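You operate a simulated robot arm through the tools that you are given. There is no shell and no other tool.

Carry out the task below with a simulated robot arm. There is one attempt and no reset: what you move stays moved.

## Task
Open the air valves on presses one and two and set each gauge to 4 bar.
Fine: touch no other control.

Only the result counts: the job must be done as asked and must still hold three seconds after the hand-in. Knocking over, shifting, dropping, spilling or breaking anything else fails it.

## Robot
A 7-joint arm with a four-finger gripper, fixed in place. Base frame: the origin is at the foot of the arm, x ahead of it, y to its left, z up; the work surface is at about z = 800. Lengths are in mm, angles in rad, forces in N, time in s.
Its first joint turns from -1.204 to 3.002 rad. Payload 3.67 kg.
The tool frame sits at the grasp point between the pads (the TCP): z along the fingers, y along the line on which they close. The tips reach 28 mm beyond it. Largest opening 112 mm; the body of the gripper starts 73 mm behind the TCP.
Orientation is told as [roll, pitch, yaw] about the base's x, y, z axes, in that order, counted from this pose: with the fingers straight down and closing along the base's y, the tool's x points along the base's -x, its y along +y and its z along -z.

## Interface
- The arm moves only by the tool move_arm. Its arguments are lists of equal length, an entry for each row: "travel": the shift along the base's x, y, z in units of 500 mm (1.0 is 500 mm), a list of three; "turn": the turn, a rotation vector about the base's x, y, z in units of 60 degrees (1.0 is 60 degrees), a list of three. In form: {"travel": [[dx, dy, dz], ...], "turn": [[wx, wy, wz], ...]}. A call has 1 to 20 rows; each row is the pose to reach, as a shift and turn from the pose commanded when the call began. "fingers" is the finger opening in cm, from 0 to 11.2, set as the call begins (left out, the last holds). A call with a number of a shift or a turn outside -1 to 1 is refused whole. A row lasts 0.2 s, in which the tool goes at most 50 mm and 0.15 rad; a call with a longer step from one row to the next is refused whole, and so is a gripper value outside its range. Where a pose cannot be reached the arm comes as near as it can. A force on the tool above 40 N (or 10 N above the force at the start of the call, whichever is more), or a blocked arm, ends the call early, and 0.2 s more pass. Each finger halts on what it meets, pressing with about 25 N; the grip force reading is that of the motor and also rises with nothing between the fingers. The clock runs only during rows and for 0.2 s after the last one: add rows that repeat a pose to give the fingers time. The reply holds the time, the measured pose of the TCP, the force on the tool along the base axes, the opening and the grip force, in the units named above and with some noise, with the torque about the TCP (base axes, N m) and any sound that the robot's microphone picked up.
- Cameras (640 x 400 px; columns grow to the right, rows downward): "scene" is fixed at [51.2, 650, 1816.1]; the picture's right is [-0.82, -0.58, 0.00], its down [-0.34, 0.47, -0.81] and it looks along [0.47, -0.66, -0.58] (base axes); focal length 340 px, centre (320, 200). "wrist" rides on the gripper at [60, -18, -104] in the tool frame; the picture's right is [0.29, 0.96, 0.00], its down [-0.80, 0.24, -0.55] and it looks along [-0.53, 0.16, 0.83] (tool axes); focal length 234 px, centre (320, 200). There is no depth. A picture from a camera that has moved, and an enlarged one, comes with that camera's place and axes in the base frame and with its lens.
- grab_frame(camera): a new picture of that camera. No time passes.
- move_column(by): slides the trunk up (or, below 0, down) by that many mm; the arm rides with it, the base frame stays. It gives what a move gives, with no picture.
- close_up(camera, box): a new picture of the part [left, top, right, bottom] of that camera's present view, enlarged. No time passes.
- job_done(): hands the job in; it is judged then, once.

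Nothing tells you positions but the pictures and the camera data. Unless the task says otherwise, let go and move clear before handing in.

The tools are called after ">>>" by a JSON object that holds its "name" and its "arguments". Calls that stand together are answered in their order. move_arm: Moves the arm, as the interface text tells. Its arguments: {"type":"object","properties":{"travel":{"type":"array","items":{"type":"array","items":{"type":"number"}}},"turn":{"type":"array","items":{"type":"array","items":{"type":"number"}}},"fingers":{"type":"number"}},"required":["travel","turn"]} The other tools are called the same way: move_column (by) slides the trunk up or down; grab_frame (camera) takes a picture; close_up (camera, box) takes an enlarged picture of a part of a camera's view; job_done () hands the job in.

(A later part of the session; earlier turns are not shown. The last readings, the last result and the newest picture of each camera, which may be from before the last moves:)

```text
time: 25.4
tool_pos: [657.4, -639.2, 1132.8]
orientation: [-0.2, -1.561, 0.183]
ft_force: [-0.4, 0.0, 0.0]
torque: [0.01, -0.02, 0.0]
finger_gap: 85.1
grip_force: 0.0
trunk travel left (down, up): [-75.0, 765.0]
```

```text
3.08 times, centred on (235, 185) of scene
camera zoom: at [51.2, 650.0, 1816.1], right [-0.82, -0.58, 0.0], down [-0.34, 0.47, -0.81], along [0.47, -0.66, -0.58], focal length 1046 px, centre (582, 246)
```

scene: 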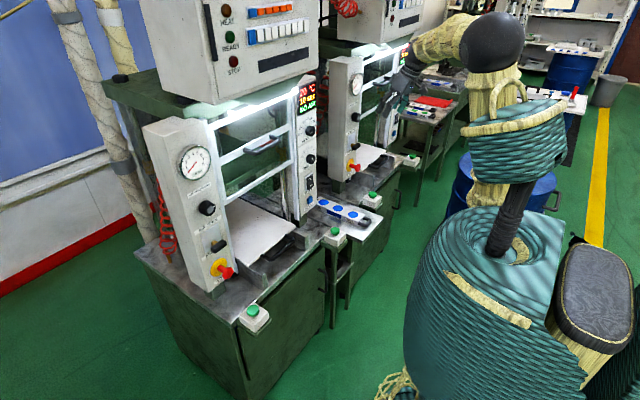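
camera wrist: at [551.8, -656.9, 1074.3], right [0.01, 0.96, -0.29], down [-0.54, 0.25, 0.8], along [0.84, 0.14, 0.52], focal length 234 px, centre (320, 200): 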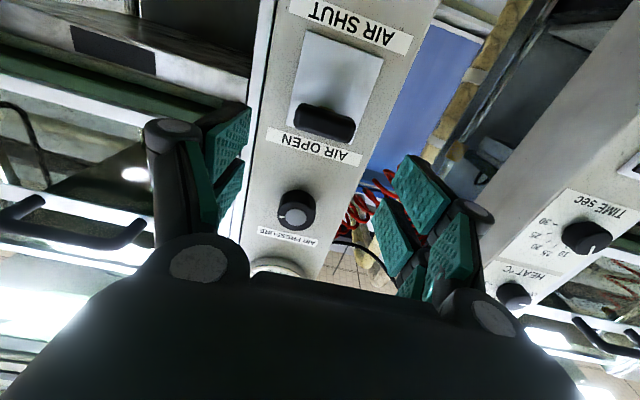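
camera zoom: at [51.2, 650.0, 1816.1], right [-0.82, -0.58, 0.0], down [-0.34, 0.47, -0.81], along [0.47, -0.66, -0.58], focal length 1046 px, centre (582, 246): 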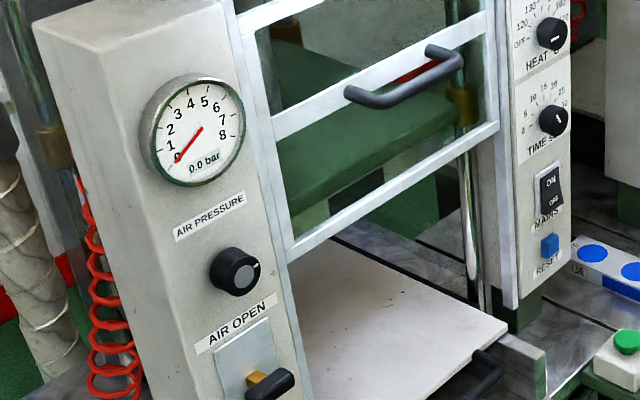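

Valve two is open and press one's gauge still reads 0.0. Knob two's front centre triangulates to about (759,-642,1229), so I'll move in front of it.

>>> {"name": "move_arm", "arguments": {"travel": [[0, -0.003, 0.08], [0, -0.006, 0.16], [0, -0.006, 0.193], [0, -0.006, 0.193]], "turn": [[0, 0, 0], [0, 0, 0], [0, 0, 0], [0, 0, 0]], "fingers": 7.5}}

>>> {"name": "grab_frame", "arguments": {"camera": "wrist"}}

>>> {"name": "close_up", "arguments": {"camera": "wrist", "box": [240, 80, 400, 220]}}

>>> {"name": "close_up", "arguments": {"camera": "scene", "box": [340, 70, 400, 150]}}

```text
time: 26.4
tool_pos: [656.9, -641.9, 1228.4]
orientation: [-0.186, -1.559, 0.169]
ft_force: [0.4, 0.7, -0.3]
torque: [0.03, -0.03, 0.02]
finger_gap: 75.0
grip_force: 0.1
trunk travel left (down, up): [-75.0, 765.0]
```

```text
taken
camera wrist: at [550.5, -658.2, 1169.3], right [0.02, 0.96, -0.29], down [-0.54, 0.25, 0.8], along [0.84, 0.14, 0.52], focal length 234 px, centre (320, 200)
```

wrist: 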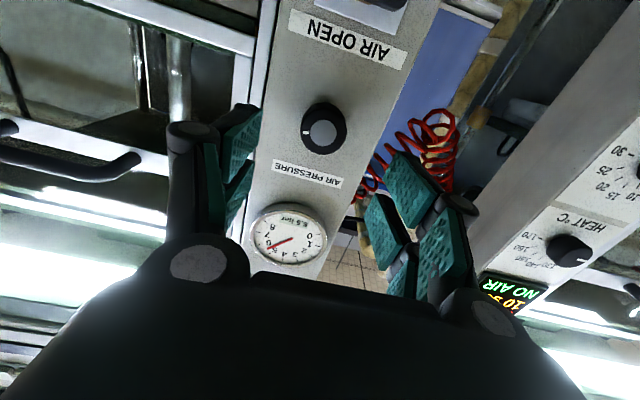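

```text
2.86 times, centred on (320, 150) of wrist
camera zoom: at [550.5, -658.2, 1169.3], right [0.02, 0.96, -0.29], down [-0.54, 0.25, 0.8], along [0.84, 0.14, 0.52], focal length 669 px, centre (320, 343)
```

zoom: 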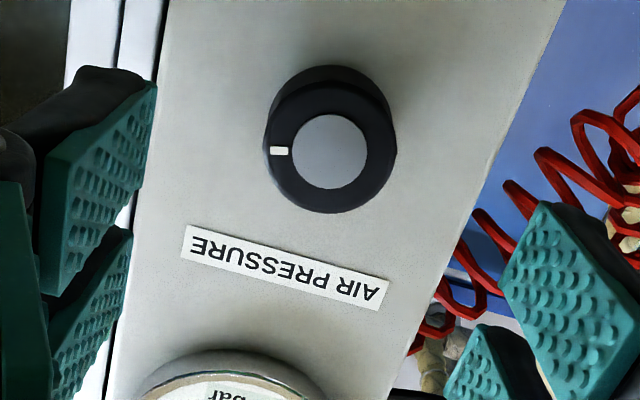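

```text
5.00 times, centred on (370, 110) of scene
camera zoom: at [51.2, 650.0, 1816.1], right [-0.82, -0.58, 0.0], down [-0.34, 0.47, -0.81], along [0.47, -0.66, -0.58], focal length 1700 px, centre (70, 650)
```

zoom: 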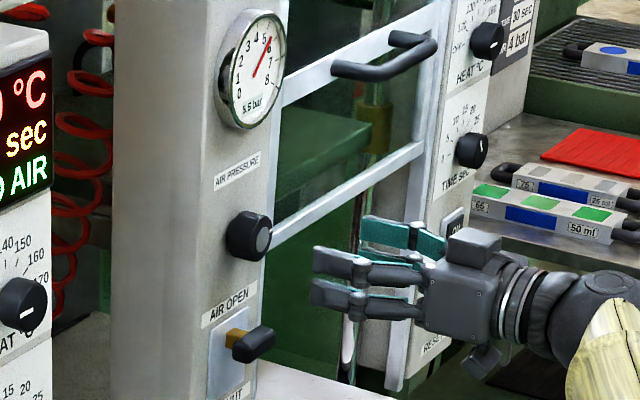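

The wrist camera reads both the gauge (5.5) and the knob's mark well, and the hand is aligned with the knob. I'll advance and grip it.

>>> {"name": "move_arm", "arguments": {"travel": [[0.06, 0.002, 0], [0.12, 0.003, 0], [0.178, 0.003, 0], [0.178, 0.003, 0]], "turn": [[0, 0, 0], [0, 0, 0], [0, 0, 0], [0, 0, 0]]}}

>>> {"name": "move_arm", "arguments": {"travel": [[0, 0, 0], [0, 0, 0], [0, 0, 0]], "turn": [[0, 0, 0], [0, 0, 0], [0, 0, 0]], "fingers": 2.5}}

>>> {"name": "grab_frame", "arguments": {"camera": "wrist"}}

>>> {"name": "close_up", "arguments": {"camera": "scene", "box": [340, 70, 400, 150]}}

```text
time: 27.4
tool_pos: [744.6, -642.3, 1227.3]
orientation: [-0.217, -1.561, 0.201]
ft_force: [0.8, -1.5, 0.3]
torque: [0.01, -0.03, 0.02]
finger_gap: 74.7
grip_force: 0.0
trunk travel left (down, up): [-75.0, 765.0]
```

```text
time: 28.2
tool_pos: [744.3, -640.2, 1228.2]
orientation: [-0.301, -1.56, 0.283]
ft_force: [-10.6, 15.8, -10.6]
torque: [0.02, 0.21, 0.61]
finger_gap: 40.0
grip_force: 44.9
trunk travel left (down, up): [-75.0, 765.0]
```

```text
taken
camera wrist: at [637.4, -656.6, 1169.9], right [0.01, 0.96, -0.29], down [-0.54, 0.25, 0.8], along [0.84, 0.15, 0.52], focal length 234 px, centre (320, 200)
```

wrist: 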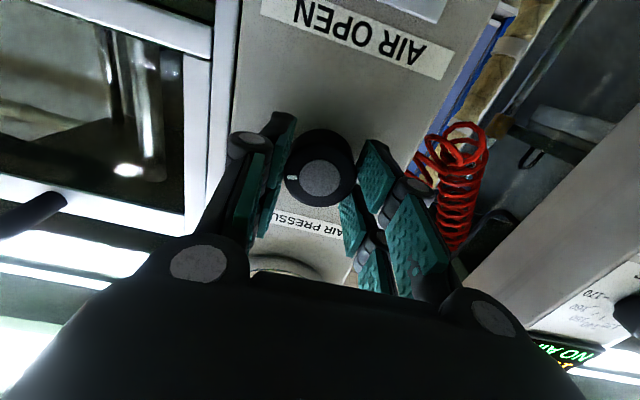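

```text
5.00 times, centred on (370, 110) of scene
camera zoom: at [51.2, 650.0, 1816.1], right [-0.82, -0.58, 0.0], down [-0.34, 0.47, -0.81], along [0.47, -0.66, -0.58], focal length 1700 px, centre (70, 650)
```

zoom: 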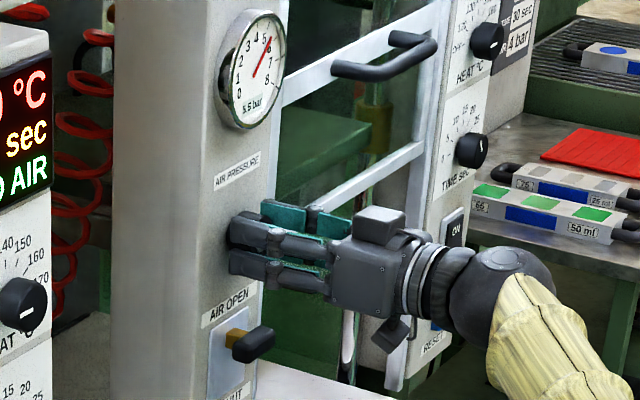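

The knob is gripped at 40 mm. I'll turn it a small amount counter-clockwise as seen from the front (negative about x) and read the gauge.

>>> {"name": "move_arm", "arguments": {"travel": [[0, 0, 0], [0, 0, 0], [0, 0, 0], [0, 0, 0]], "turn": [[-0.08, 0, 0], [-0.16, 0, 0], [-0.24, 0, 0], [-0.24, 0, 0]]}}

>>> {"name": "grab_frame", "arguments": {"camera": "wrist"}}

>>> {"name": "close_up", "arguments": {"camera": "scene", "box": [340, 70, 400, 150]}}

```text
time: 29.0
tool_pos: [743.9, -639.8, 1229.0]
orientation: [-1.548, -1.332, 1.53]
ft_force: [-15.9, 12.6, -8.4]
torque: [0.01, 0.11, 0.52]
finger_gap: 39.9
grip_force: 45.1
trunk travel left (down, up): [-75.0, 765.0]
stopped in row 4: the force on the tool passed its limit at 43 N (the readings are from after the stop); the commanded pose is now the measured one
```

```text
taken
camera wrist: at [637.5, -669.7, 1175.3], right [0.01, 0.86, -0.51], down [-0.54, 0.43, 0.72], along [0.84, 0.26, 0.47], focal length 234 px, centre (320, 200)
```

wrist: 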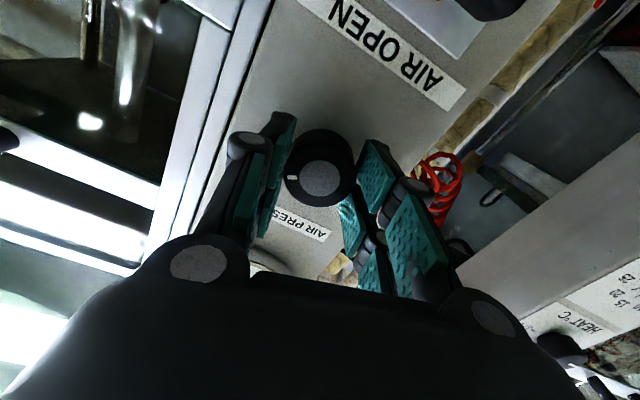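

```text
5.00 times, centred on (370, 110) of scene
camera zoom: at [51.2, 650.0, 1816.1], right [-0.82, -0.58, 0.0], down [-0.34, 0.47, -0.81], along [0.47, -0.66, -0.58], focal length 1700 px, centre (70, 650)
```

zoom: 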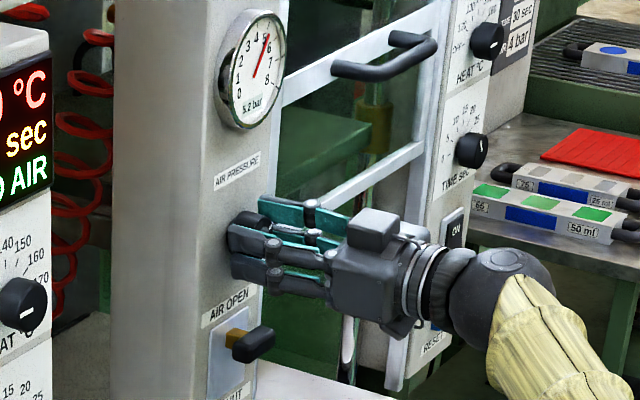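

The gauge dropped to 5.2, so this direction is right, at about 1.2 bar/rad. I'll keep turning in small steps, relieving the side load slightly.

>>> {"name": "move_arm", "arguments": {"travel": [[-0.002, 0.002, -0.002], [-0.002, 0.002, -0.002], [-0.002, 0.002, -0.002], [-0.002, 0.002, -0.002], [-0.002, 0.002, -0.002]], "turn": [[-0.05, 0, 0], [-0.11, 0, 0], [-0.17, 0, 0], [-0.23, 0, 0], [-0.23, 0, 0]]}}

>>> {"name": "grab_frame", "arguments": {"camera": "wrist"}}

>>> {"name": "close_up", "arguments": {"camera": "scene", "box": [340, 70, 400, 150]}}

```text
time: 30.3
tool_pos: [743.9, -639.5, 1228.0]
orientation: [-1.577, -1.092, 1.556]
ft_force: [4.3, -3.7, 7.5]
torque: [-0.02, 0.13, 0.05]
finger_gap: 40.0
grip_force: 45.0
trunk travel left (down, up): [-75.0, 765.0]
stopped in row 5: the force on the tool passed its limit at 42 N (the readings are from after the stop); the commanded pose is now the measured one
```

```text
taken
camera wrist: at [637.5, -681.1, 1183.2], right [0.02, 0.72, -0.7], down [-0.54, 0.59, 0.59], along [0.84, 0.37, 0.4], focal length 234 px, centre (320, 200)
```

wrist: 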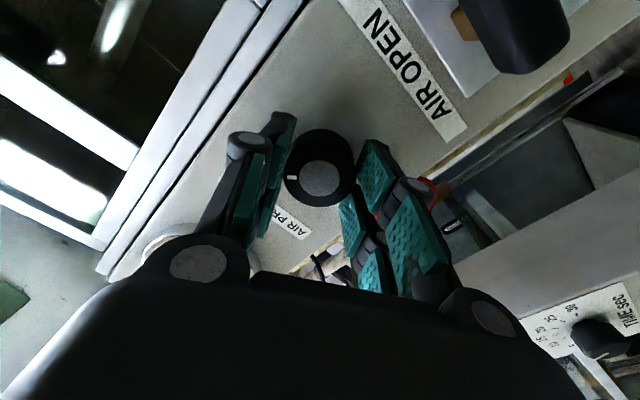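

```text
5.00 times, centred on (370, 110) of scene
camera zoom: at [51.2, 650.0, 1816.1], right [-0.82, -0.58, 0.0], down [-0.34, 0.47, -0.81], along [0.47, -0.66, -0.58], focal length 1700 px, centre (70, 650)
```

zoom: 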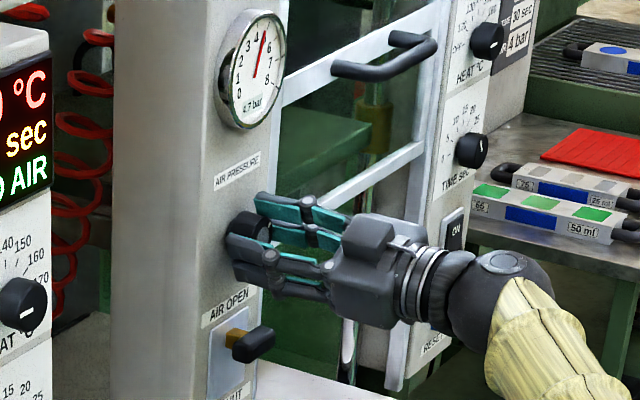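

The gauge reads about 4.7 after roughly 27°, which matches about 33°/bar. I'll continue with smaller steps, checking as I go.

>>> {"name": "move_arm", "arguments": {"travel": [[0, 0, 0], [0, 0, 0], [0, 0, 0], [0, 0, 0]], "turn": [[-0.05, 0, 0], [-0.11, 0, 0], [-0.17, 0, 0], [-0.2, 0, 0]]}}

>>> {"name": "close_up", "arguments": {"camera": "scene", "box": [350, 70, 380, 90]}}

>>> {"name": "grab_frame", "arguments": {"camera": "wrist"}}

```text
time: 31.3
tool_pos: [743.7, -639.0, 1228.6]
orientation: [-1.581, -0.882, 1.558]
ft_force: [5.5, -6.2, 9.9]
torque: [-0.02, -0.28, 0.15]
finger_gap: 40.0
grip_force: 45.8
trunk travel left (down, up): [-75.0, 765.0]
```

```text
16.00 times, centred on (365, 80) of scene
camera zoom: at [51.2, 650.0, 1816.1], right [-0.82, -0.58, 0.0], down [-0.34, 0.47, -0.81], along [0.47, -0.66, -0.58], focal length 5440 px, centre (-400, 2120)
```

zoom: 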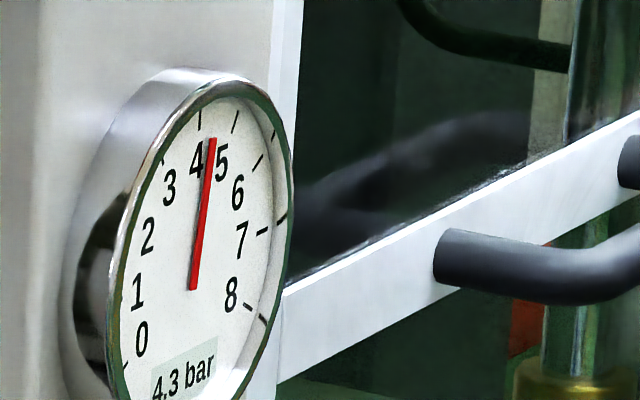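

```text
taken
camera wrist: at [637.5, -689.5, 1192.8], right [0.02, 0.56, -0.83], down [-0.54, 0.7, 0.46], along [0.84, 0.44, 0.31], focal length 234 px, centre (320, 200)
```

wrist: 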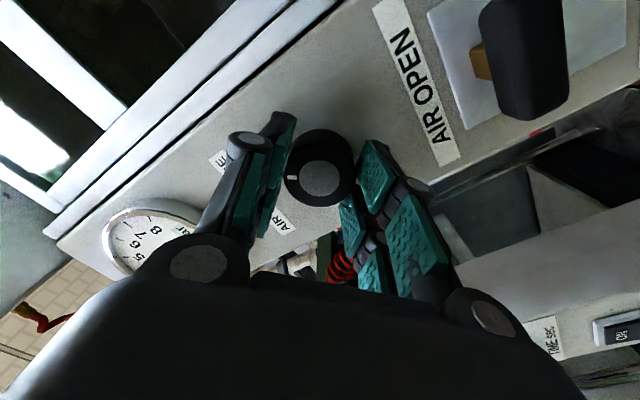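

It now reads 4.3 bar, so about 10° remains. I'll turn 9.5° more.

>>> {"name": "move_arm", "arguments": {"travel": [[0, 0, 0], [0, 0, 0], [0, 0, 0], [0, 0, 0]], "turn": [[-0.05, 0, 0], [-0.11, 0, 0], [-0.158, 0, 0], [-0.158, 0, 0]]}}

>>> {"name": "close_up", "arguments": {"camera": "scene", "box": [350, 70, 380, 90]}}

>>> {"name": "grab_frame", "arguments": {"camera": "wrist"}}

```text
time: 32.3
tool_pos: [743.8, -638.6, 1227.9]
orientation: [-1.584, -0.716, 1.56]
ft_force: [-6.7, 3.7, -0.4]
torque: [-0.02, -0.03, 0.21]
finger_gap: 39.7
grip_force: 45.1
trunk travel left (down, up): [-75.0, 765.0]
```

```text
16.00 times, centred on (365, 80) of scene
camera zoom: at [51.2, 650.0, 1816.1], right [-0.82, -0.58, 0.0], down [-0.34, 0.47, -0.81], along [0.47, -0.66, -0.58], focal length 5440 px, centre (-400, 2120)
```

zoom: 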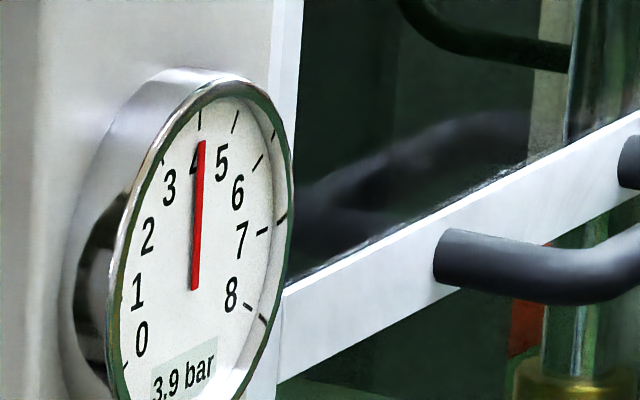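

```text
taken
camera wrist: at [637.5, -694.7, 1201.4], right [0.02, 0.41, -0.91], down [-0.54, 0.77, 0.34], along [0.84, 0.49, 0.24], focal length 234 px, centre (320, 200)
```

wrist: 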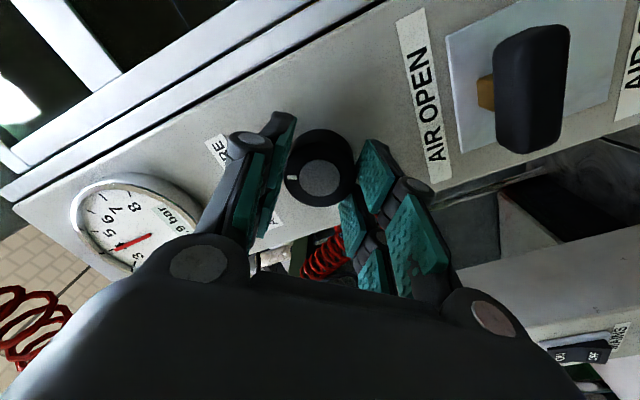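

It reads 3.9, slightly past the target. I'll turn back about 2°.

>>> {"name": "move_arm", "arguments": {"travel": [[0, 0, 0], [0, 0, 0], [0, 0, 0]], "turn": [[0.02, 0, 0], [0.038, 0, 0], [0.038, 0, 0]]}}

>>> {"name": "close_up", "arguments": {"camera": "scene", "box": [350, 70, 380, 90]}}

```text
time: 33.1
tool_pos: [744.0, -639.8, 1228.7]
orientation: [-1.582, -0.758, 1.559]
ft_force: [-10.4, 6.0, -7.4]
torque: [0.01, 0.1, 0.28]
finger_gap: 39.8
grip_force: 44.9
trunk travel left (down, up): [-75.0, 765.0]
```

```text
16.00 times, centred on (365, 80) of scene
camera zoom: at [51.2, 650.0, 1816.1], right [-0.82, -0.58, 0.0], down [-0.34, 0.47, -0.81], along [0.47, -0.66, -0.58], focal length 5440 px, centre (-400, 2120)
```

zoom: 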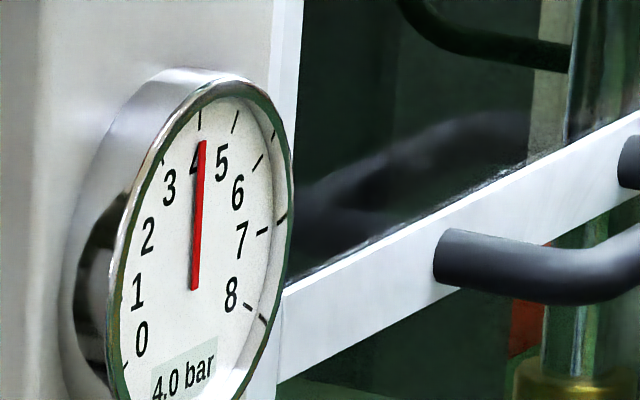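

It reads 4.0 bar. I'll open the fingers, back straight out and recheck.

>>> {"name": "move_arm", "arguments": {"travel": [[0, 0, 0], [0, 0, 0], [0, 0, 0], [-0.06, 0, 0], [-0.14, 0, 0], [-0.2, 0, 0], [-0.2, 0, 0]], "turn": [[0, 0, 0], [0, 0, 0], [0, 0, 0], [0, 0, 0], [0, 0, 0], [0, 0, 0], [0, 0, 0]], "fingers": 7.5}}

>>> {"name": "close_up", "arguments": {"camera": "scene", "box": [350, 70, 380, 90]}}

>>> {"name": "grab_frame", "arguments": {"camera": "scene"}}

>>> {"name": "grab_frame", "arguments": {"camera": "wrist"}}

```text
time: 34.7
tool_pos: [645.0, -640.8, 1225.6]
orientation: [-1.583, -0.757, 1.559]
ft_force: [1.1, -0.4, 0.9]
torque: [-0.01, 0.0, 0.02]
finger_gap: 75.0
grip_force: 0.1
trunk travel left (down, up): [-75.0, 765.0]
```

```text
16.00 times, centred on (365, 80) of scene
camera zoom: at [51.2, 650.0, 1816.1], right [-0.82, -0.58, 0.0], down [-0.34, 0.47, -0.81], along [0.47, -0.66, -0.58], focal length 5440 px, centre (-400, 2120)
```

zoom: 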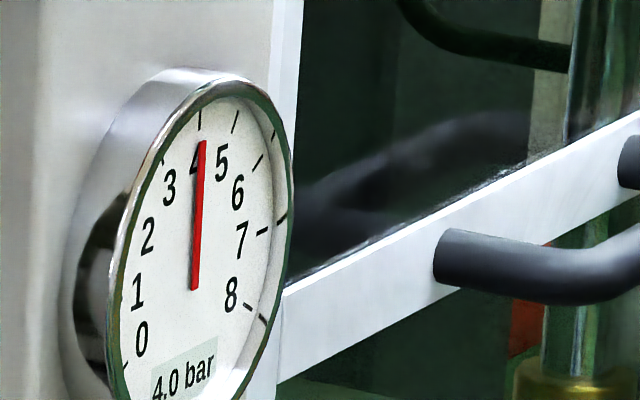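

```text
taken
```

scene: 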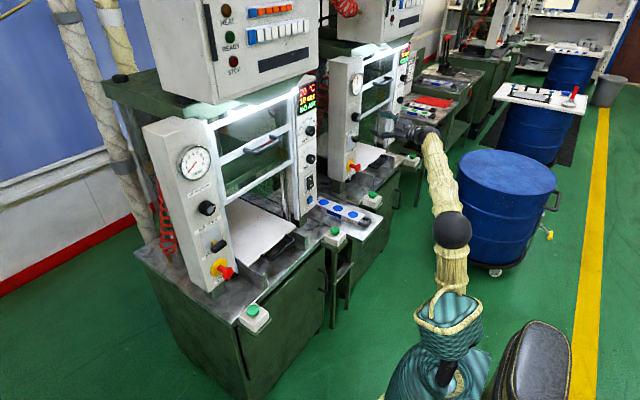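

```text
taken
camera wrist: at [538.5, -694.7, 1197.4], right [0.02, 0.45, -0.89], down [-0.54, 0.76, 0.37], along [0.84, 0.48, 0.26], focal length 234 px, centre (320, 200)
```

wrist: 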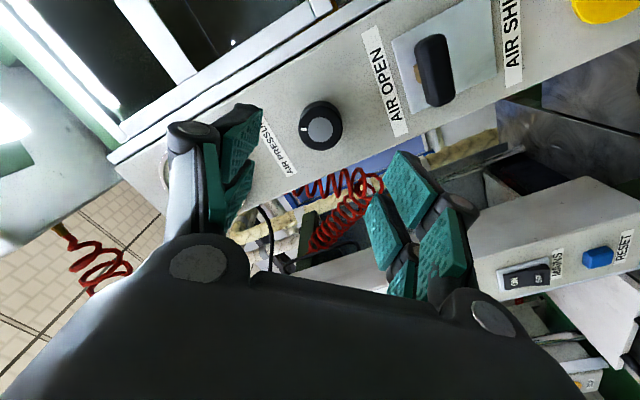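

Press two holds 4.0 bar with its valve open. I'll roll the tool back to neutral here before crossing to press one.

>>> {"name": "move_arm", "arguments": {"travel": [[0, 0, 0], [0, 0, 0], [0, 0, 0], [0, 0, 0], [0, 0, 0], [0, 0, 0], [0, 0, 0]], "turn": [[0.13, 0, 0], [0.26, 0, 0], [0.39, 0, 0], [0.52, 0, 0], [0.65, 0, 0], [0.777, 0, 0], [0.777, 0, 0]]}}

>>> {"name": "move_arm", "arguments": {"travel": [[-0.04, 0.08, 0], [-0.06, 0.16, 0], [-0.06, 0.25, 0], [-0.06, 0.34, 0], [-0.06, 0.43, 0], [-0.06, 0.52, 0], [-0.06, 0.61, 0], [-0.06, 0.7, 0], [-0.06, 0.7, 0]], "turn": [[0, 0, 0], [0, 0, 0], [0, 0, 0], [0, 0, 0], [0, 0, 0], [0, 0, 0], [0, 0, 0], [0, 0, 0], [0, 0, 0]]}}

>>> {"name": "grab_frame", "arguments": {"camera": "scene"}}

>>> {"name": "grab_frame", "arguments": {"camera": "wrist"}}

```text
time: 36.3
tool_pos: [644.2, -639.4, 1226.4]
orientation: [0.091, -1.562, -0.113]
ft_force: [0.6, 0.8, 0.4]
torque: [-0.02, 0.01, 0.0]
finger_gap: 75.0
grip_force: 0.0
trunk travel left (down, up): [-75.0, 765.0]
```

```text
time: 37.3
tool_pos: [610.3, -586.6, 1161.6]
orientation: [1.383, -1.388, -1.438]
ft_force: [-0.1, -0.6, -0.1]
torque: [0.02, 0.04, 0.02]
finger_gap: 75.0
grip_force: 0.0
out of reach, approached as far as the arm can: row 5
trunk travel left (down, up): [-75.0, 765.0]
stopped in row 5: the arm was blocked; the commanded pose is now the measured one
```

```text
taken
```

scene: 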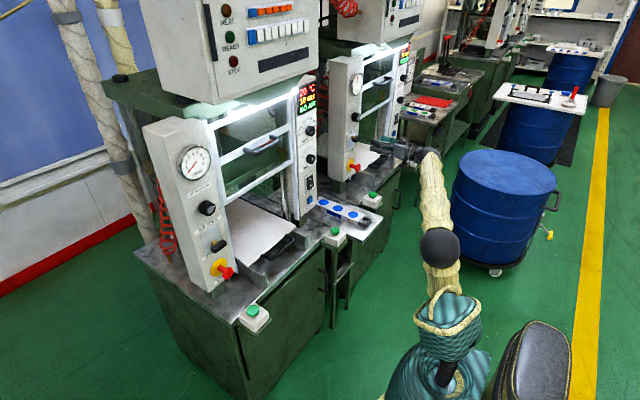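

```text
taken
camera wrist: at [502.4, -589.4, 1102.5], right [0.05, 0.99, -0.11], down [-0.52, 0.12, 0.85], along [0.85, 0.02, 0.52], focal length 234 px, centre (320, 200)
```

wrist: 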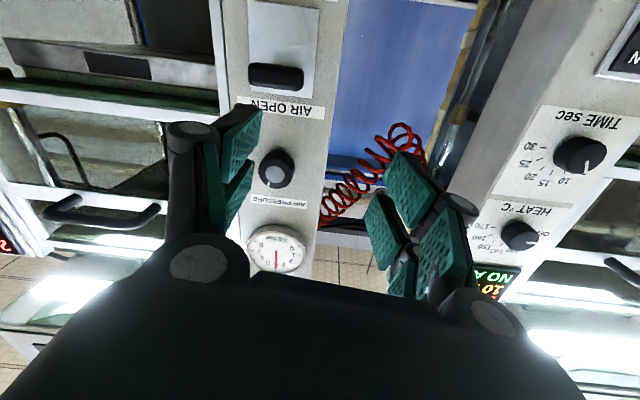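

The arm reports out of reach when moving toward +y in this posture. I'll look at the arm's configuration to plan the crossing.

>>> {"name": "close_up", "arguments": {"camera": "scene", "box": [330, 120, 600, 400]}}

```text
1.43 times, centred on (465, 260) of scene
camera zoom: at [51.2, 650.0, 1816.1], right [-0.82, -0.58, 0.0], down [-0.34, 0.47, -0.81], along [0.47, -0.66, -0.58], focal length 486 px, centre (113, 114)
```

zoom: 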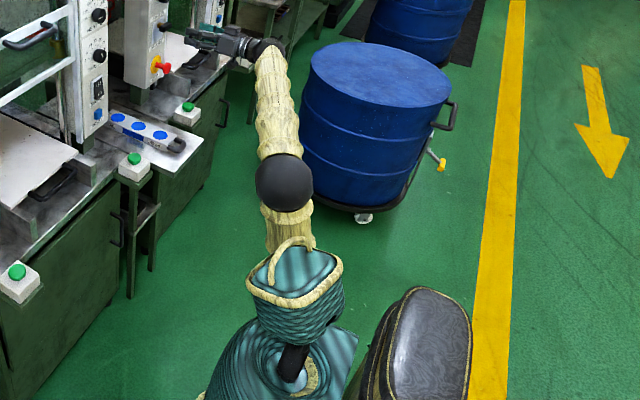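

With the trunk this low, the wrist seems unable to come close to the shoulder. Raising the trunk while keeping the hand at panel height, so the arm reaches down from above, should free the crossing, so I'll do that in stages.

>>> {"name": "move_column", "arguments": {"by": 200}}

>>> {"name": "move_arm", "arguments": {"travel": [[0, 0, -0.08], [0, 0, -0.16], [0, 0, -0.24], [0, 0, -0.32], [0, 0, -0.32]], "turn": [[0, 0, 0], [0, 0, 0], [0, 0, 0], [0, 0, 0], [0, 0, 0]]}}

```text
time: 39.5
tool_pos: [609.4, -586.9, 1361.2]
orientation: [1.388, -1.389, -1.442]
ft_force: [0.1, 1.4, 0.5]
torque: [0.0, -0.02, 0.0]
finger_gap: 74.8
grip_force: 0.0
trunk travel left (down, up): [-275.0, 565.0]
```

```text
time: 40.7
tool_pos: [607.1, -585.6, 1202.2]
orientation: [1.392, -1.395, -1.447]
ft_force: [-0.1, 0.3, 0.0]
torque: [-0.01, 0.0, 0.0]
finger_gap: 75.0
grip_force: 0.1
trunk travel left (down, up): [-275.0, 565.0]
```

The hand holds level well while going down. I'll raise the trunk another 200 mm and lower the hand again.

>>> {"name": "move_column", "arguments": {"by": 200}}

>>> {"name": "move_arm", "arguments": {"travel": [[0, 0, -0.08], [0, 0, -0.16], [0, 0, -0.24], [0, 0, -0.32], [0, 0, -0.4], [0, 0, -0.4]], "turn": [[0, 0, 0], [0, 0, 0], [0, 0, 0], [0, 0, 0], [0, 0, 0], [0, 0, 0]]}}

>>> {"name": "close_up", "arguments": {"camera": "scene", "box": [330, 60, 600, 300]}}

```text
time: 42.9
tool_pos: [608.6, -585.9, 1402.5]
orientation: [1.387, -1.392, -1.437]
ft_force: [0.1, 0.1, 0.0]
torque: [0.0, -0.03, 0.01]
finger_gap: 74.6
grip_force: 0.1
trunk travel left (down, up): [-475.0, 365.0]
```

```text
time: 44.3
tool_pos: [607.4, -585.9, 1205.3]
orientation: [1.39, -1.395, -1.442]
ft_force: [0.9, 0.1, 1.0]
torque: [-0.03, 0.01, 0.0]
finger_gap: 75.0
grip_force: 0.1
trunk travel left (down, up): [-475.0, 365.0]
```

```text
1.67 times, centred on (465, 180) of scene
camera zoom: at [51.2, 650.0, 1816.1], right [-0.82, -0.58, 0.0], down [-0.34, 0.47, -0.81], along [0.47, -0.66, -0.58], focal length 567 px, centre (78, 233)
```

zoom: 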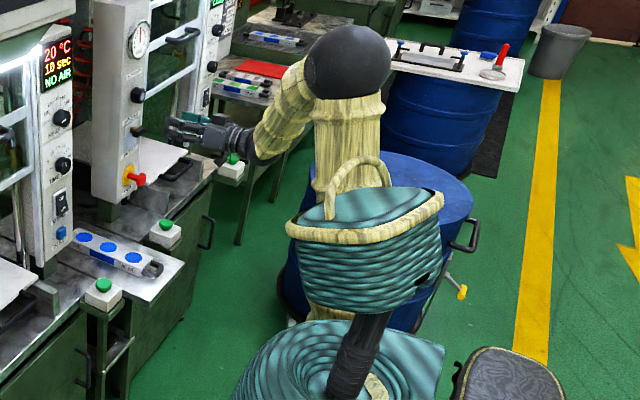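

The posture is now elbow up with the forearm sloping down and the hand level. I'll raise the trunk 250 mm more and bring the hand back down to gain room for folding inward.

>>> {"name": "move_column", "arguments": {"by": 250}}

>>> {"name": "move_arm", "arguments": {"travel": [[0, 0, -0.08], [0, 0, -0.16], [0, 0, -0.24], [0, 0, -0.32], [0, 0, -0.4], [0, 0, -0.48], [0, 0, -0.5], [0, 0, -0.5]], "turn": [[0, 0, 0], [0, 0, 0], [0, 0, 0], [0, 0, 0], [0, 0, 0], [0, 0, 0], [0, 0, 0], [0, 0, 0]]}}

>>> {"name": "close_up", "arguments": {"camera": "scene", "box": [330, 0, 600, 240]}}

```text
time: 46.9
tool_pos: [610.1, -586.7, 1453.2]
orientation: [1.386, -1.392, -1.44]
ft_force: [-0.7, 0.3, -0.3]
torque: [0.02, 0.02, 0.04]
finger_gap: 75.0
grip_force: 0.0
trunk travel left (down, up): [-725.0, 115.0]
```

```text
time: 48.7
tool_pos: [610.3, -587.2, 1202.5]
orientation: [1.386, -1.393, -1.437]
ft_force: [0.5, -0.2, 0.2]
torque: [0.0, 0.01, 0.02]
finger_gap: 75.1
grip_force: 0.0
trunk travel left (down, up): [-725.0, 115.0]
```

```text
1.67 times, centred on (465, 120) of scene
camera zoom: at [51.2, 650.0, 1816.1], right [-0.82, -0.58, 0.0], down [-0.34, 0.47, -0.81], along [0.47, -0.66, -0.58], focal length 567 px, centre (78, 333)
```

zoom: 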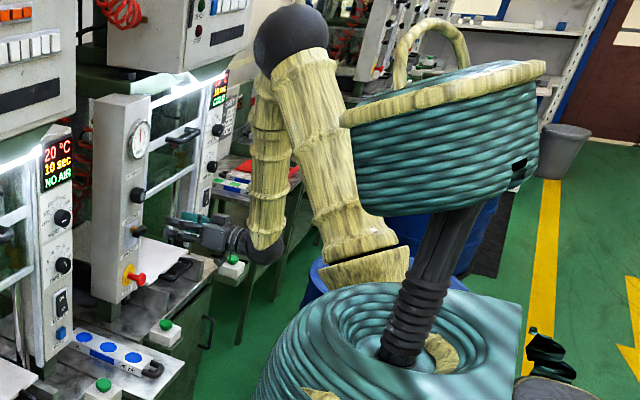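

The arm now has plenty of fold room. I'll start moving in +y, staying in front of the presses at x≈600.

>>> {"name": "move_arm", "arguments": {"travel": [[0, 0.08, 0], [-0.01, 0.16, 0], [-0.01, 0.24, 0], [-0.01, 0.32, 0], [-0.01, 0.4, 0], [-0.01, 0.48, 0], [-0.01, 0.56, 0], [-0.01, 0.64, 0], [-0.01, 0.64, 0]], "turn": [[0, 0, 0], [0, 0, 0], [0, 0, 0], [0, 0, 0], [0, 0, 0], [0, 0, 0], [0, 0, 0], [0, 0, 0], [0, 0, 0]]}}

>>> {"name": "grab_frame", "arguments": {"camera": "scene"}}

```text
time: 50.7
tool_pos: [647.5, -343.4, 1201.2]
orientation: [1.392, -1.397, -1.434]
ft_force: [0.7, -0.1, -0.4]
torque: [0.0, 0.02, -0.07]
finger_gap: 74.9
grip_force: 0.1
out of reach, approached as far as the arm can: row 4, 5, 6, 7, 8, 9
trunk travel left (down, up): [-725.0, 115.0]
```

```text
taken
```

scene: 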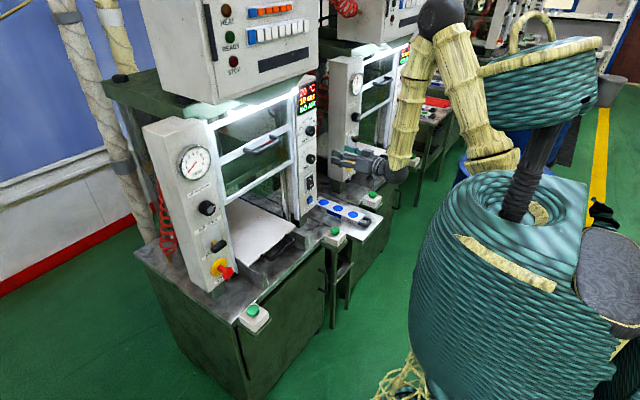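

The elbow seems close to its fold limit here, so I'll raise the trunk nearly to the top and lower the hand to z≈1130 before going on.

>>> {"name": "move_column", "arguments": {"by": 110}}

>>> {"name": "move_arm", "arguments": {"travel": [[0, 0, -0.07], [0, 0, -0.14], [0, 0, -0.21], [0, 0, -0.28], [0, 0, -0.35], [0, 0, -0.35]], "turn": [[0, 0, 0], [0, 0, 0], [0, 0, 0], [0, 0, 0], [0, 0, 0], [0, 0, 0]]}}

>>> {"name": "grab_frame", "arguments": {"camera": "wrist"}}

```text
time: 52.1
tool_pos: [649.5, -346.6, 1309.1]
orientation: [1.389, -1.393, -1.433]
ft_force: [-0.1, 0.8, -0.3]
torque: [-0.03, 0.01, -0.03]
finger_gap: 74.9
grip_force: 0.2
trunk travel left (down, up): [-835.0, 5.0]
```

```text
time: 53.5
tool_pos: [648.6, -348.2, 1136.5]
orientation: [1.398, -1.387, -1.434]
ft_force: [-0.9, -0.1, -0.5]
torque: [0.0, -0.01, -0.03]
finger_gap: 75.0
grip_force: 0.0
trunk travel left (down, up): [-835.0, 5.0]
```

```text
taken
camera wrist: at [540.9, -351.9, 1077.3], right [0.03, 0.99, -0.11], down [-0.52, 0.11, 0.84], along [0.85, 0.04, 0.52], focal length 234 px, centre (320, 200)
```

wrist: 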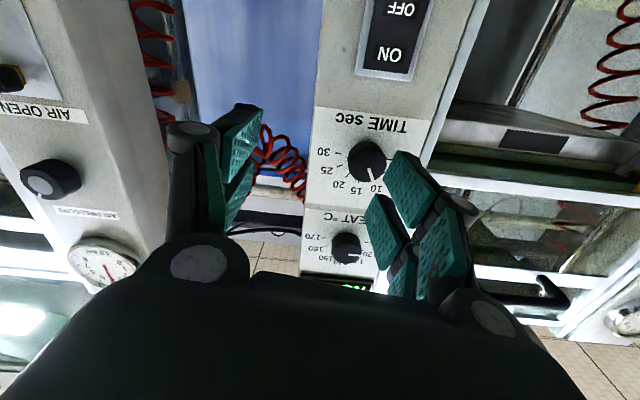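

The hand is at x≈648, about 80 mm clear of the TIME/HEAT knobs. I'll back off a little and continue in +y.

>>> {"name": "move_arm", "arguments": {"travel": [[-0.06, 0.02, 0], [-0.08, 0.08, 0], [-0.08, 0.16, 0], [-0.08, 0.24, 0], [-0.08, 0.32, 0], [-0.08, 0.4, 0], [-0.08, 0.48, 0], [-0.08, 0.48, 0]], "turn": [[0, 0, 0], [0, 0, 0], [0, 0, 0], [0, 0, 0], [0, 0, 0], [0, 0, 0], [0, 0, 0], [0, 0, 0]]}}

>>> {"name": "grab_frame", "arguments": {"camera": "scene"}}

```text
time: 55.3
tool_pos: [611.6, -268.4, 1137.1]
orientation: [1.443, -1.338, -1.372]
ft_force: [0.8, 0.4, 0.1]
torque: [0.0, 0.04, 0.01]
finger_gap: 75.1
grip_force: 0.2
out of reach, approached as far as the arm can: row 1, 2, 3, 4, 5, 6, 7, 8
trunk travel left (down, up): [-835.0, 5.0]
```

```text
taken
```

scene: 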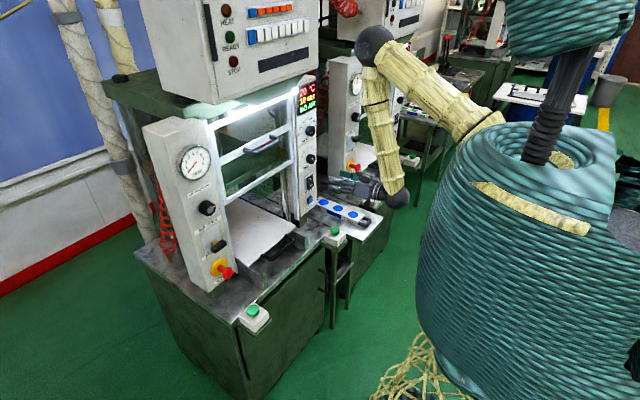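

The remaining limits look like elbow fold plus wrist bend. Crossing with the tool pitched about 45° down should ease both, so I'll pitch it down here first.

>>> {"name": "move_arm", "arguments": {"travel": [[-0.01, 0, -0.03], [-0.02, 0, -0.06], [-0.03, 0, -0.09], [-0.04, 0, -0.12], [-0.05, 0, -0.14], [-0.06, 0, -0.16], [-0.06, 0, -0.16]], "turn": [[0, 0.125, 0], [0, 0.25, 0], [0, 0.375, 0], [0, 0.5, 0], [0, 0.625, 0], [0, 0.75, 0], [0, 0.75, 0]]}}

>>> {"name": "grab_frame", "arguments": {"camera": "wrist"}}

```text
time: 56.9
tool_pos: [575.6, -263.3, 1052.1]
orientation: [0.279, -0.712, -0.301]
ft_force: [0.2, 0.4, -0.3]
torque: [0.03, 0.0, 0.01]
finger_gap: 75.1
grip_force: 0.0
out of reach, approached as far as the arm can: row 3, 4
trunk travel left (down, up): [-835.0, 5.0]
```

```text
taken
camera wrist: at [457.6, -276.5, 1086.0], right [-0.1, 0.99, 0.01], down [0.23, 0.01, 0.97], along [0.97, 0.1, -0.23], focal length 234 px, centre (320, 200)
```

wrist: 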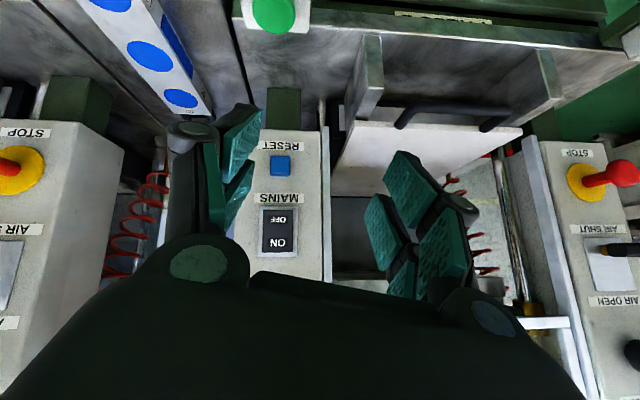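

The pitch-down worked and the view is clear. I'll now continue in +y with the tool pitched down.

>>> {"name": "move_arm", "arguments": {"travel": [[0.01, 0.05, -0.02], [0.02, 0.13, -0.04], [0.02, 0.21, -0.04], [0.02, 0.29, -0.04], [0.02, 0.37, -0.04], [0.02, 0.45, -0.04], [0.02, 0.53, -0.04], [0.02, 0.61, -0.04], [0.02, 0.69, -0.04], [0.02, 0.69, -0.04]], "turn": [[0, 0, 0], [0, 0, 0], [0, 0, 0], [0, 0, 0], [0, 0, 0], [0, 0, 0], [0, 0, 0], [0, 0, 0], [0, 0, 0], [0, 0, 0]]}}

>>> {"name": "grab_frame", "arguments": {"camera": "wrist"}}

>>> {"name": "grab_frame", "arguments": {"camera": "scene"}}

```text
time: 58.4
tool_pos: [580.1, -127.1, 997.0]
orientation: [0.293, -0.504, -0.286]
ft_force: [-0.5, 1.4, -0.6]
torque: [-0.01, 0.02, -0.01]
finger_gap: 75.2
grip_force: 0.1
out of reach, approached as far as the arm can: row 2, 3, 4, 5, 6, 7
trunk travel left (down, up): [-835.0, 5.0]
stopped in row 7: the arm was blocked; the commanded pose is now the measured one
```

```text
taken
camera wrist: at [470.8, -144.1, 1050.3], right [-0.11, 0.99, 0.1], down [0.41, -0.05, 0.91], along [0.9, 0.15, -0.4], focal length 234 px, centre (320, 200)
```

wrist: 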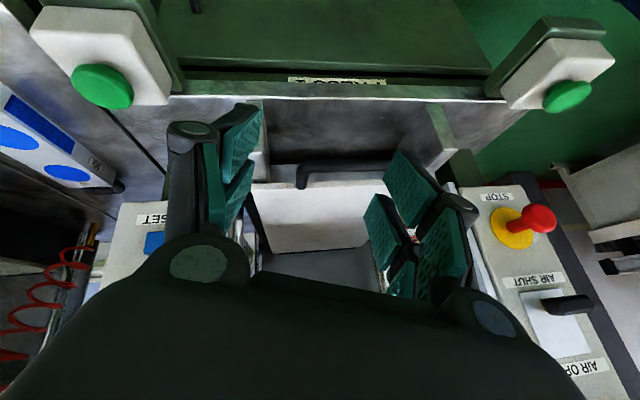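

```text
taken
```

scene: 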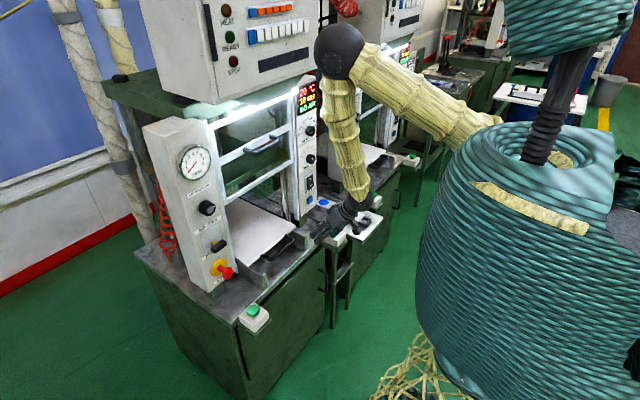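

The label on the front under the hand reads PRESS 1, confirming which press this is. The elbow still limits the crossing, so I'll turn the tool straight down and pull back to x≈500, where there is nothing underneath.

>>> {"name": "move_arm", "arguments": {"travel": [[-0.032, 0, -0.015], [-0.064, 0, -0.03], [-0.096, 0, -0.045], [-0.128, 0, -0.06], [-0.16, 0, -0.074], [-0.16, 0, -0.074]], "turn": [[-0.042, 0.104, 0.04], [-0.084, 0.208, 0.081], [-0.127, 0.313, 0.121], [-0.169, 0.417, 0.162], [-0.211, 0.521, 0.202], [-0.211, 0.521, 0.202]]}}

>>> {"name": "grab_frame", "arguments": {"camera": "scene"}}

```text
time: 59.8
tool_pos: [500.6, -123.6, 959.2]
orientation: [-0.006, 0.005, 0.018]
ft_force: [0.6, -0.6, -0.1]
torque: [-0.03, -0.04, 0.03]
finger_gap: 74.8
grip_force: 0.0
trunk travel left (down, up): [-835.0, 5.0]
```

```text
taken
```

scene: 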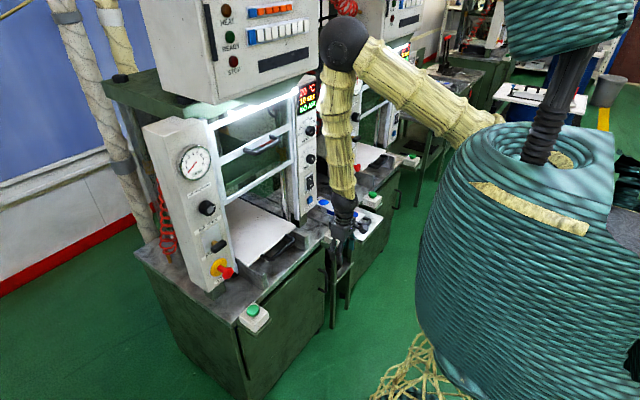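

The tool is straight down at (500,-124,959) and no longer limited. I'll slide in +y toward y≈190.

>>> {"name": "move_arm", "arguments": {"travel": [[0, 0.08, 0], [0, 0.16, 0], [0, 0.24, 0], [0, 0.32, 0], [0, 0.4, 0], [0, 0.48, 0], [0, 0.56, 0], [0, 0.63, 0], [0, 0.63, 0]], "turn": [[0, 0, 0], [0, 0, 0], [0, 0, 0], [0, 0, 0], [0, 0, 0], [0, 0, 0], [0, 0, 0], [0, 0, 0], [0, 0, 0]]}}

>>> {"name": "grab_frame", "arguments": {"camera": "scene"}}

>>> {"name": "grab_frame", "arguments": {"camera": "wrist"}}

```text
time: 61.8
tool_pos: [501.7, 189.5, 958.9]
orientation: [0.001, 0.008, 0.011]
ft_force: [-0.9, 0.1, -0.2]
torque: [-0.03, -0.01, 0.01]
finger_gap: 75.2
grip_force: 0.0
out of reach, approached as far as the arm can: row 4
trunk travel left (down, up): [-835.0, 5.0]
```

```text
taken
```

scene: 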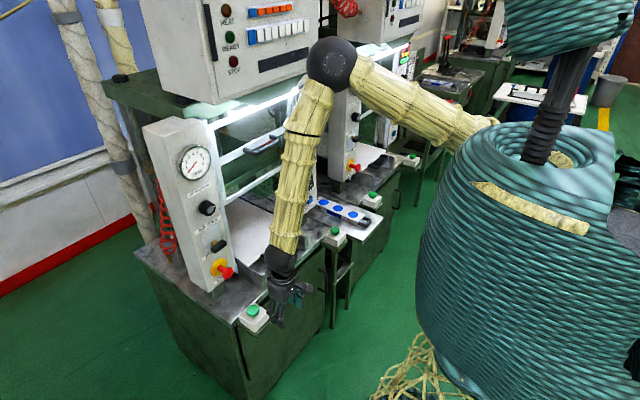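

```text
taken
camera wrist: at [440.8, 169.7, 1064.4], right [-0.3, 0.95, 0.0], down [0.8, 0.25, 0.55], along [0.52, 0.16, -0.84], focal length 234 px, centre (320, 200)
```

wrist: 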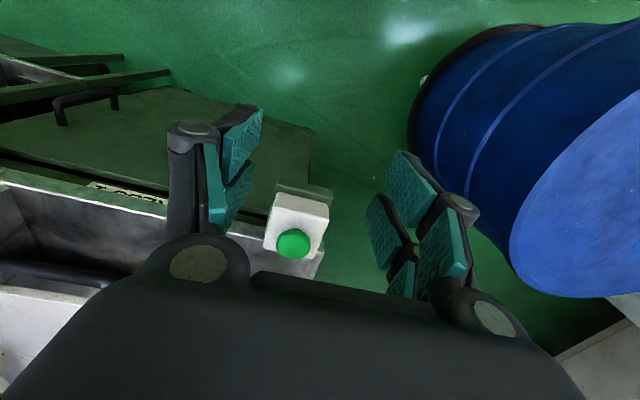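

The hand is now in front of press one with the tool down. I'll tilt it up about the wrist, 60° in this call, keeping well clear of the green button box below (z≈890).

>>> {"name": "move_arm", "arguments": {"travel": [[0.046, 0, 0.006], [0.09, 0, 0.018], [0.133, 0, 0.037], [0.173, 0, 0.063], [0.21, 0, 0.095], [0.242, 0, 0.132], [0.27, 0, 0.174], [0.291, 0, 0.221], [0.291, 0, 0.221]], "turn": [[0, -0.125, 0], [0, -0.25, 0], [0, -0.375, 0], [0, -0.5, 0], [0, -0.625, 0], [0, -0.75, 0], [0, -0.875, 0], [0, -1, 0], [0, -1, 0]]}}

>>> {"name": "grab_frame", "arguments": {"camera": "scene"}}

>>> {"name": "grab_frame", "arguments": {"camera": "wrist"}}

```text
time: 63.8
tool_pos: [645.3, 186.5, 1072.8]
orientation: [-0.023, -1.039, 0.013]
ft_force: [0.0, -0.5, -1.0]
torque: [-0.01, 0.02, 0.0]
finger_gap: 74.8
grip_force: 0.0
trunk travel left (down, up): [-835.0, 5.0]
```

```text
taken
```

scene: 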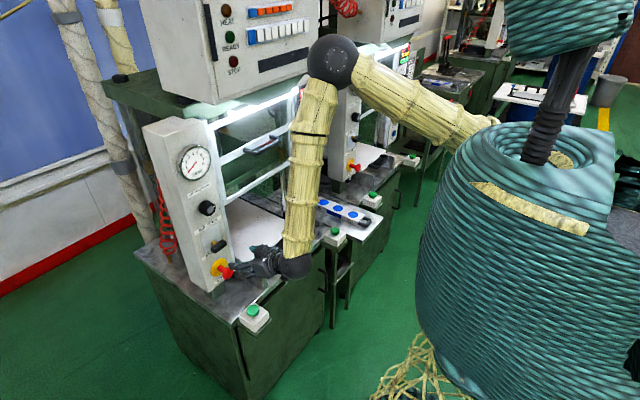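

```text
taken
camera wrist: at [523.3, 168.9, 1074.7], right [-0.14, 0.96, -0.26], down [-0.07, 0.25, 0.97], along [0.99, 0.16, 0.03], focal length 234 px, centre (320, 200)
```

wrist: 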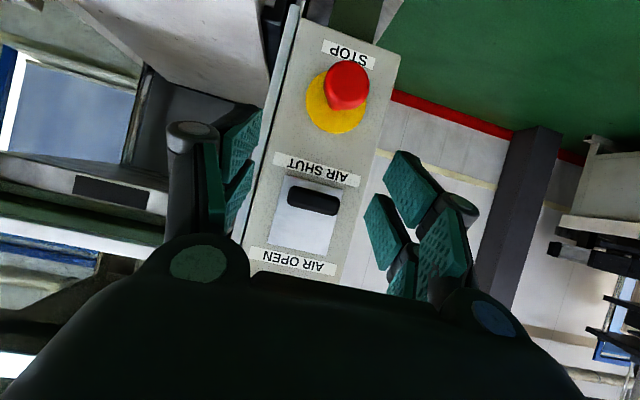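

The tilt tracked perfectly, and the STOP, valve and labels of press one are in view. I'll complete the tilt to horizontal.

>>> {"name": "move_arm", "arguments": {"travel": [[0.015, 0, 0.05], [0.022, 0, 0.103], [0.024, 0, 0.157], [0.02, 0, 0.21], [0.02, 0, 0.21]], "turn": [[0.005, -0.127, 0], [0.01, -0.254, 0], [0.015, -0.381, 0], [0.02, -0.508, 0], [0.02, -0.508, 0]]}}

>>> {"name": "grab_frame", "arguments": {"camera": "wrist"}}

>>> {"name": "grab_frame", "arguments": {"camera": "scene"}}

```text
time: 65.0
tool_pos: [657.0, 189.5, 1179.6]
orientation: [1.964, -1.561, -1.969]
ft_force: [-0.3, 0.5, -0.4]
torque: [-0.01, 0.03, 0.0]
finger_gap: 75.0
grip_force: 0.2
trunk travel left (down, up): [-835.0, 5.0]
```

```text
taken
camera wrist: at [551.9, 171.3, 1119.1], right [0.0, 0.96, -0.28], down [-0.56, 0.23, 0.8], along [0.83, 0.15, 0.53], focal length 234 px, centre (320, 200)
```

wrist: 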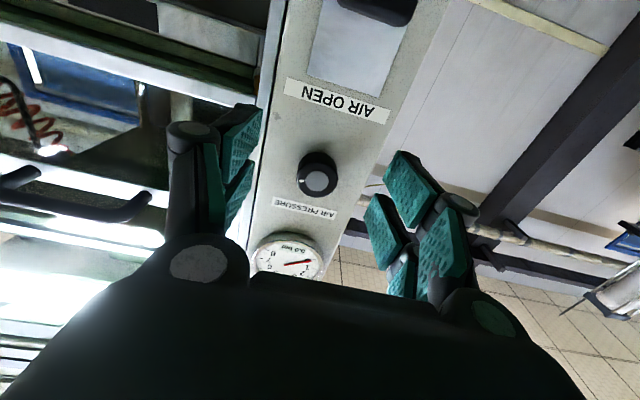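

```text
taken
```

scene: 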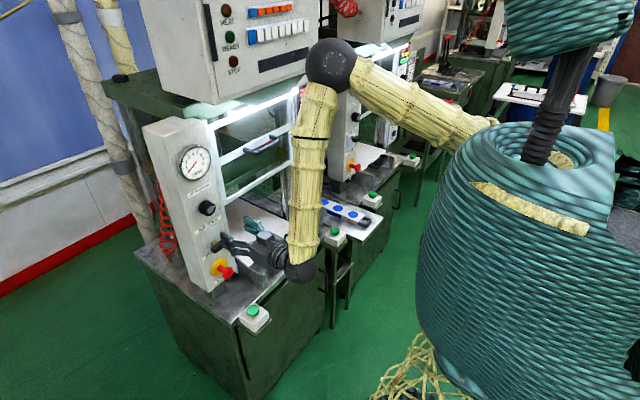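

The tool is level and aligned with press one. Its knob is at about (759,199.5,1230) and its valve handle at about (757,199,1085), the same layout shifted 841 mm. I'll go down to the valve handle height with the fingers at 85 mm.

>>> {"name": "move_arm", "arguments": {"travel": [[0, 0.01, -0.06], [0, 0.02, -0.12], [0, 0.02, -0.189], [0, 0.02, -0.189]], "turn": [[0, 0, 0], [0, 0, 0], [0, 0, 0], [0, 0, 0]], "fingers": 8.5}}

>>> {"name": "grab_frame", "arguments": {"camera": "wrist"}}

>>> {"name": "close_up", "arguments": {"camera": "scene", "box": [170, 190, 300, 300]}}

```text
time: 66.0
tool_pos: [655.0, 200.6, 1083.3]
orientation: [2.035, -1.564, -2.033]
ft_force: [-0.1, 0.2, 0.1]
torque: [0.02, 0.0, -0.02]
finger_gap: 84.7
grip_force: 0.1
trunk travel left (down, up): [-835.0, 5.0]
```

```text
taken
camera wrist: at [549.2, 182.0, 1023.2], right [0.0, 0.96, -0.28], down [-0.56, 0.24, 0.8], along [0.83, 0.16, 0.53], focal length 234 px, centre (320, 200)
```

wrist: 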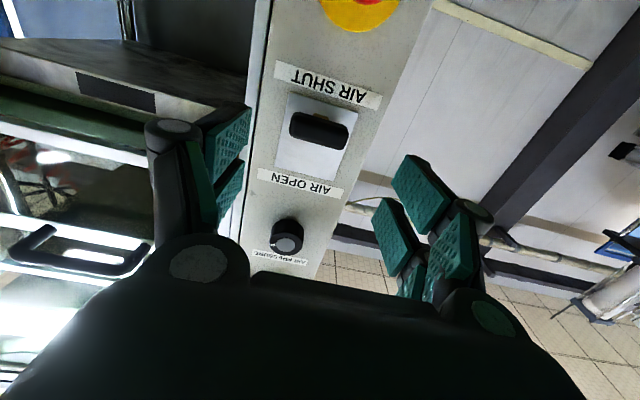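

```text
3.64 times, centred on (235, 245) of scene
camera zoom: at [51.2, 650.0, 1816.1], right [-0.82, -0.58, 0.0], down [-0.34, 0.47, -0.81], along [0.47, -0.66, -0.58], focal length 1236 px, centre (629, 36)
```

zoom: 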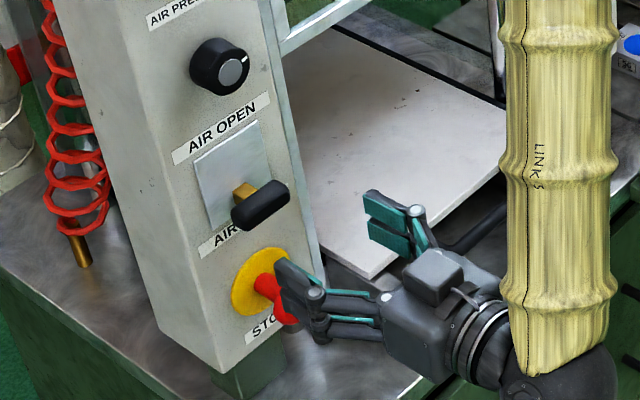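

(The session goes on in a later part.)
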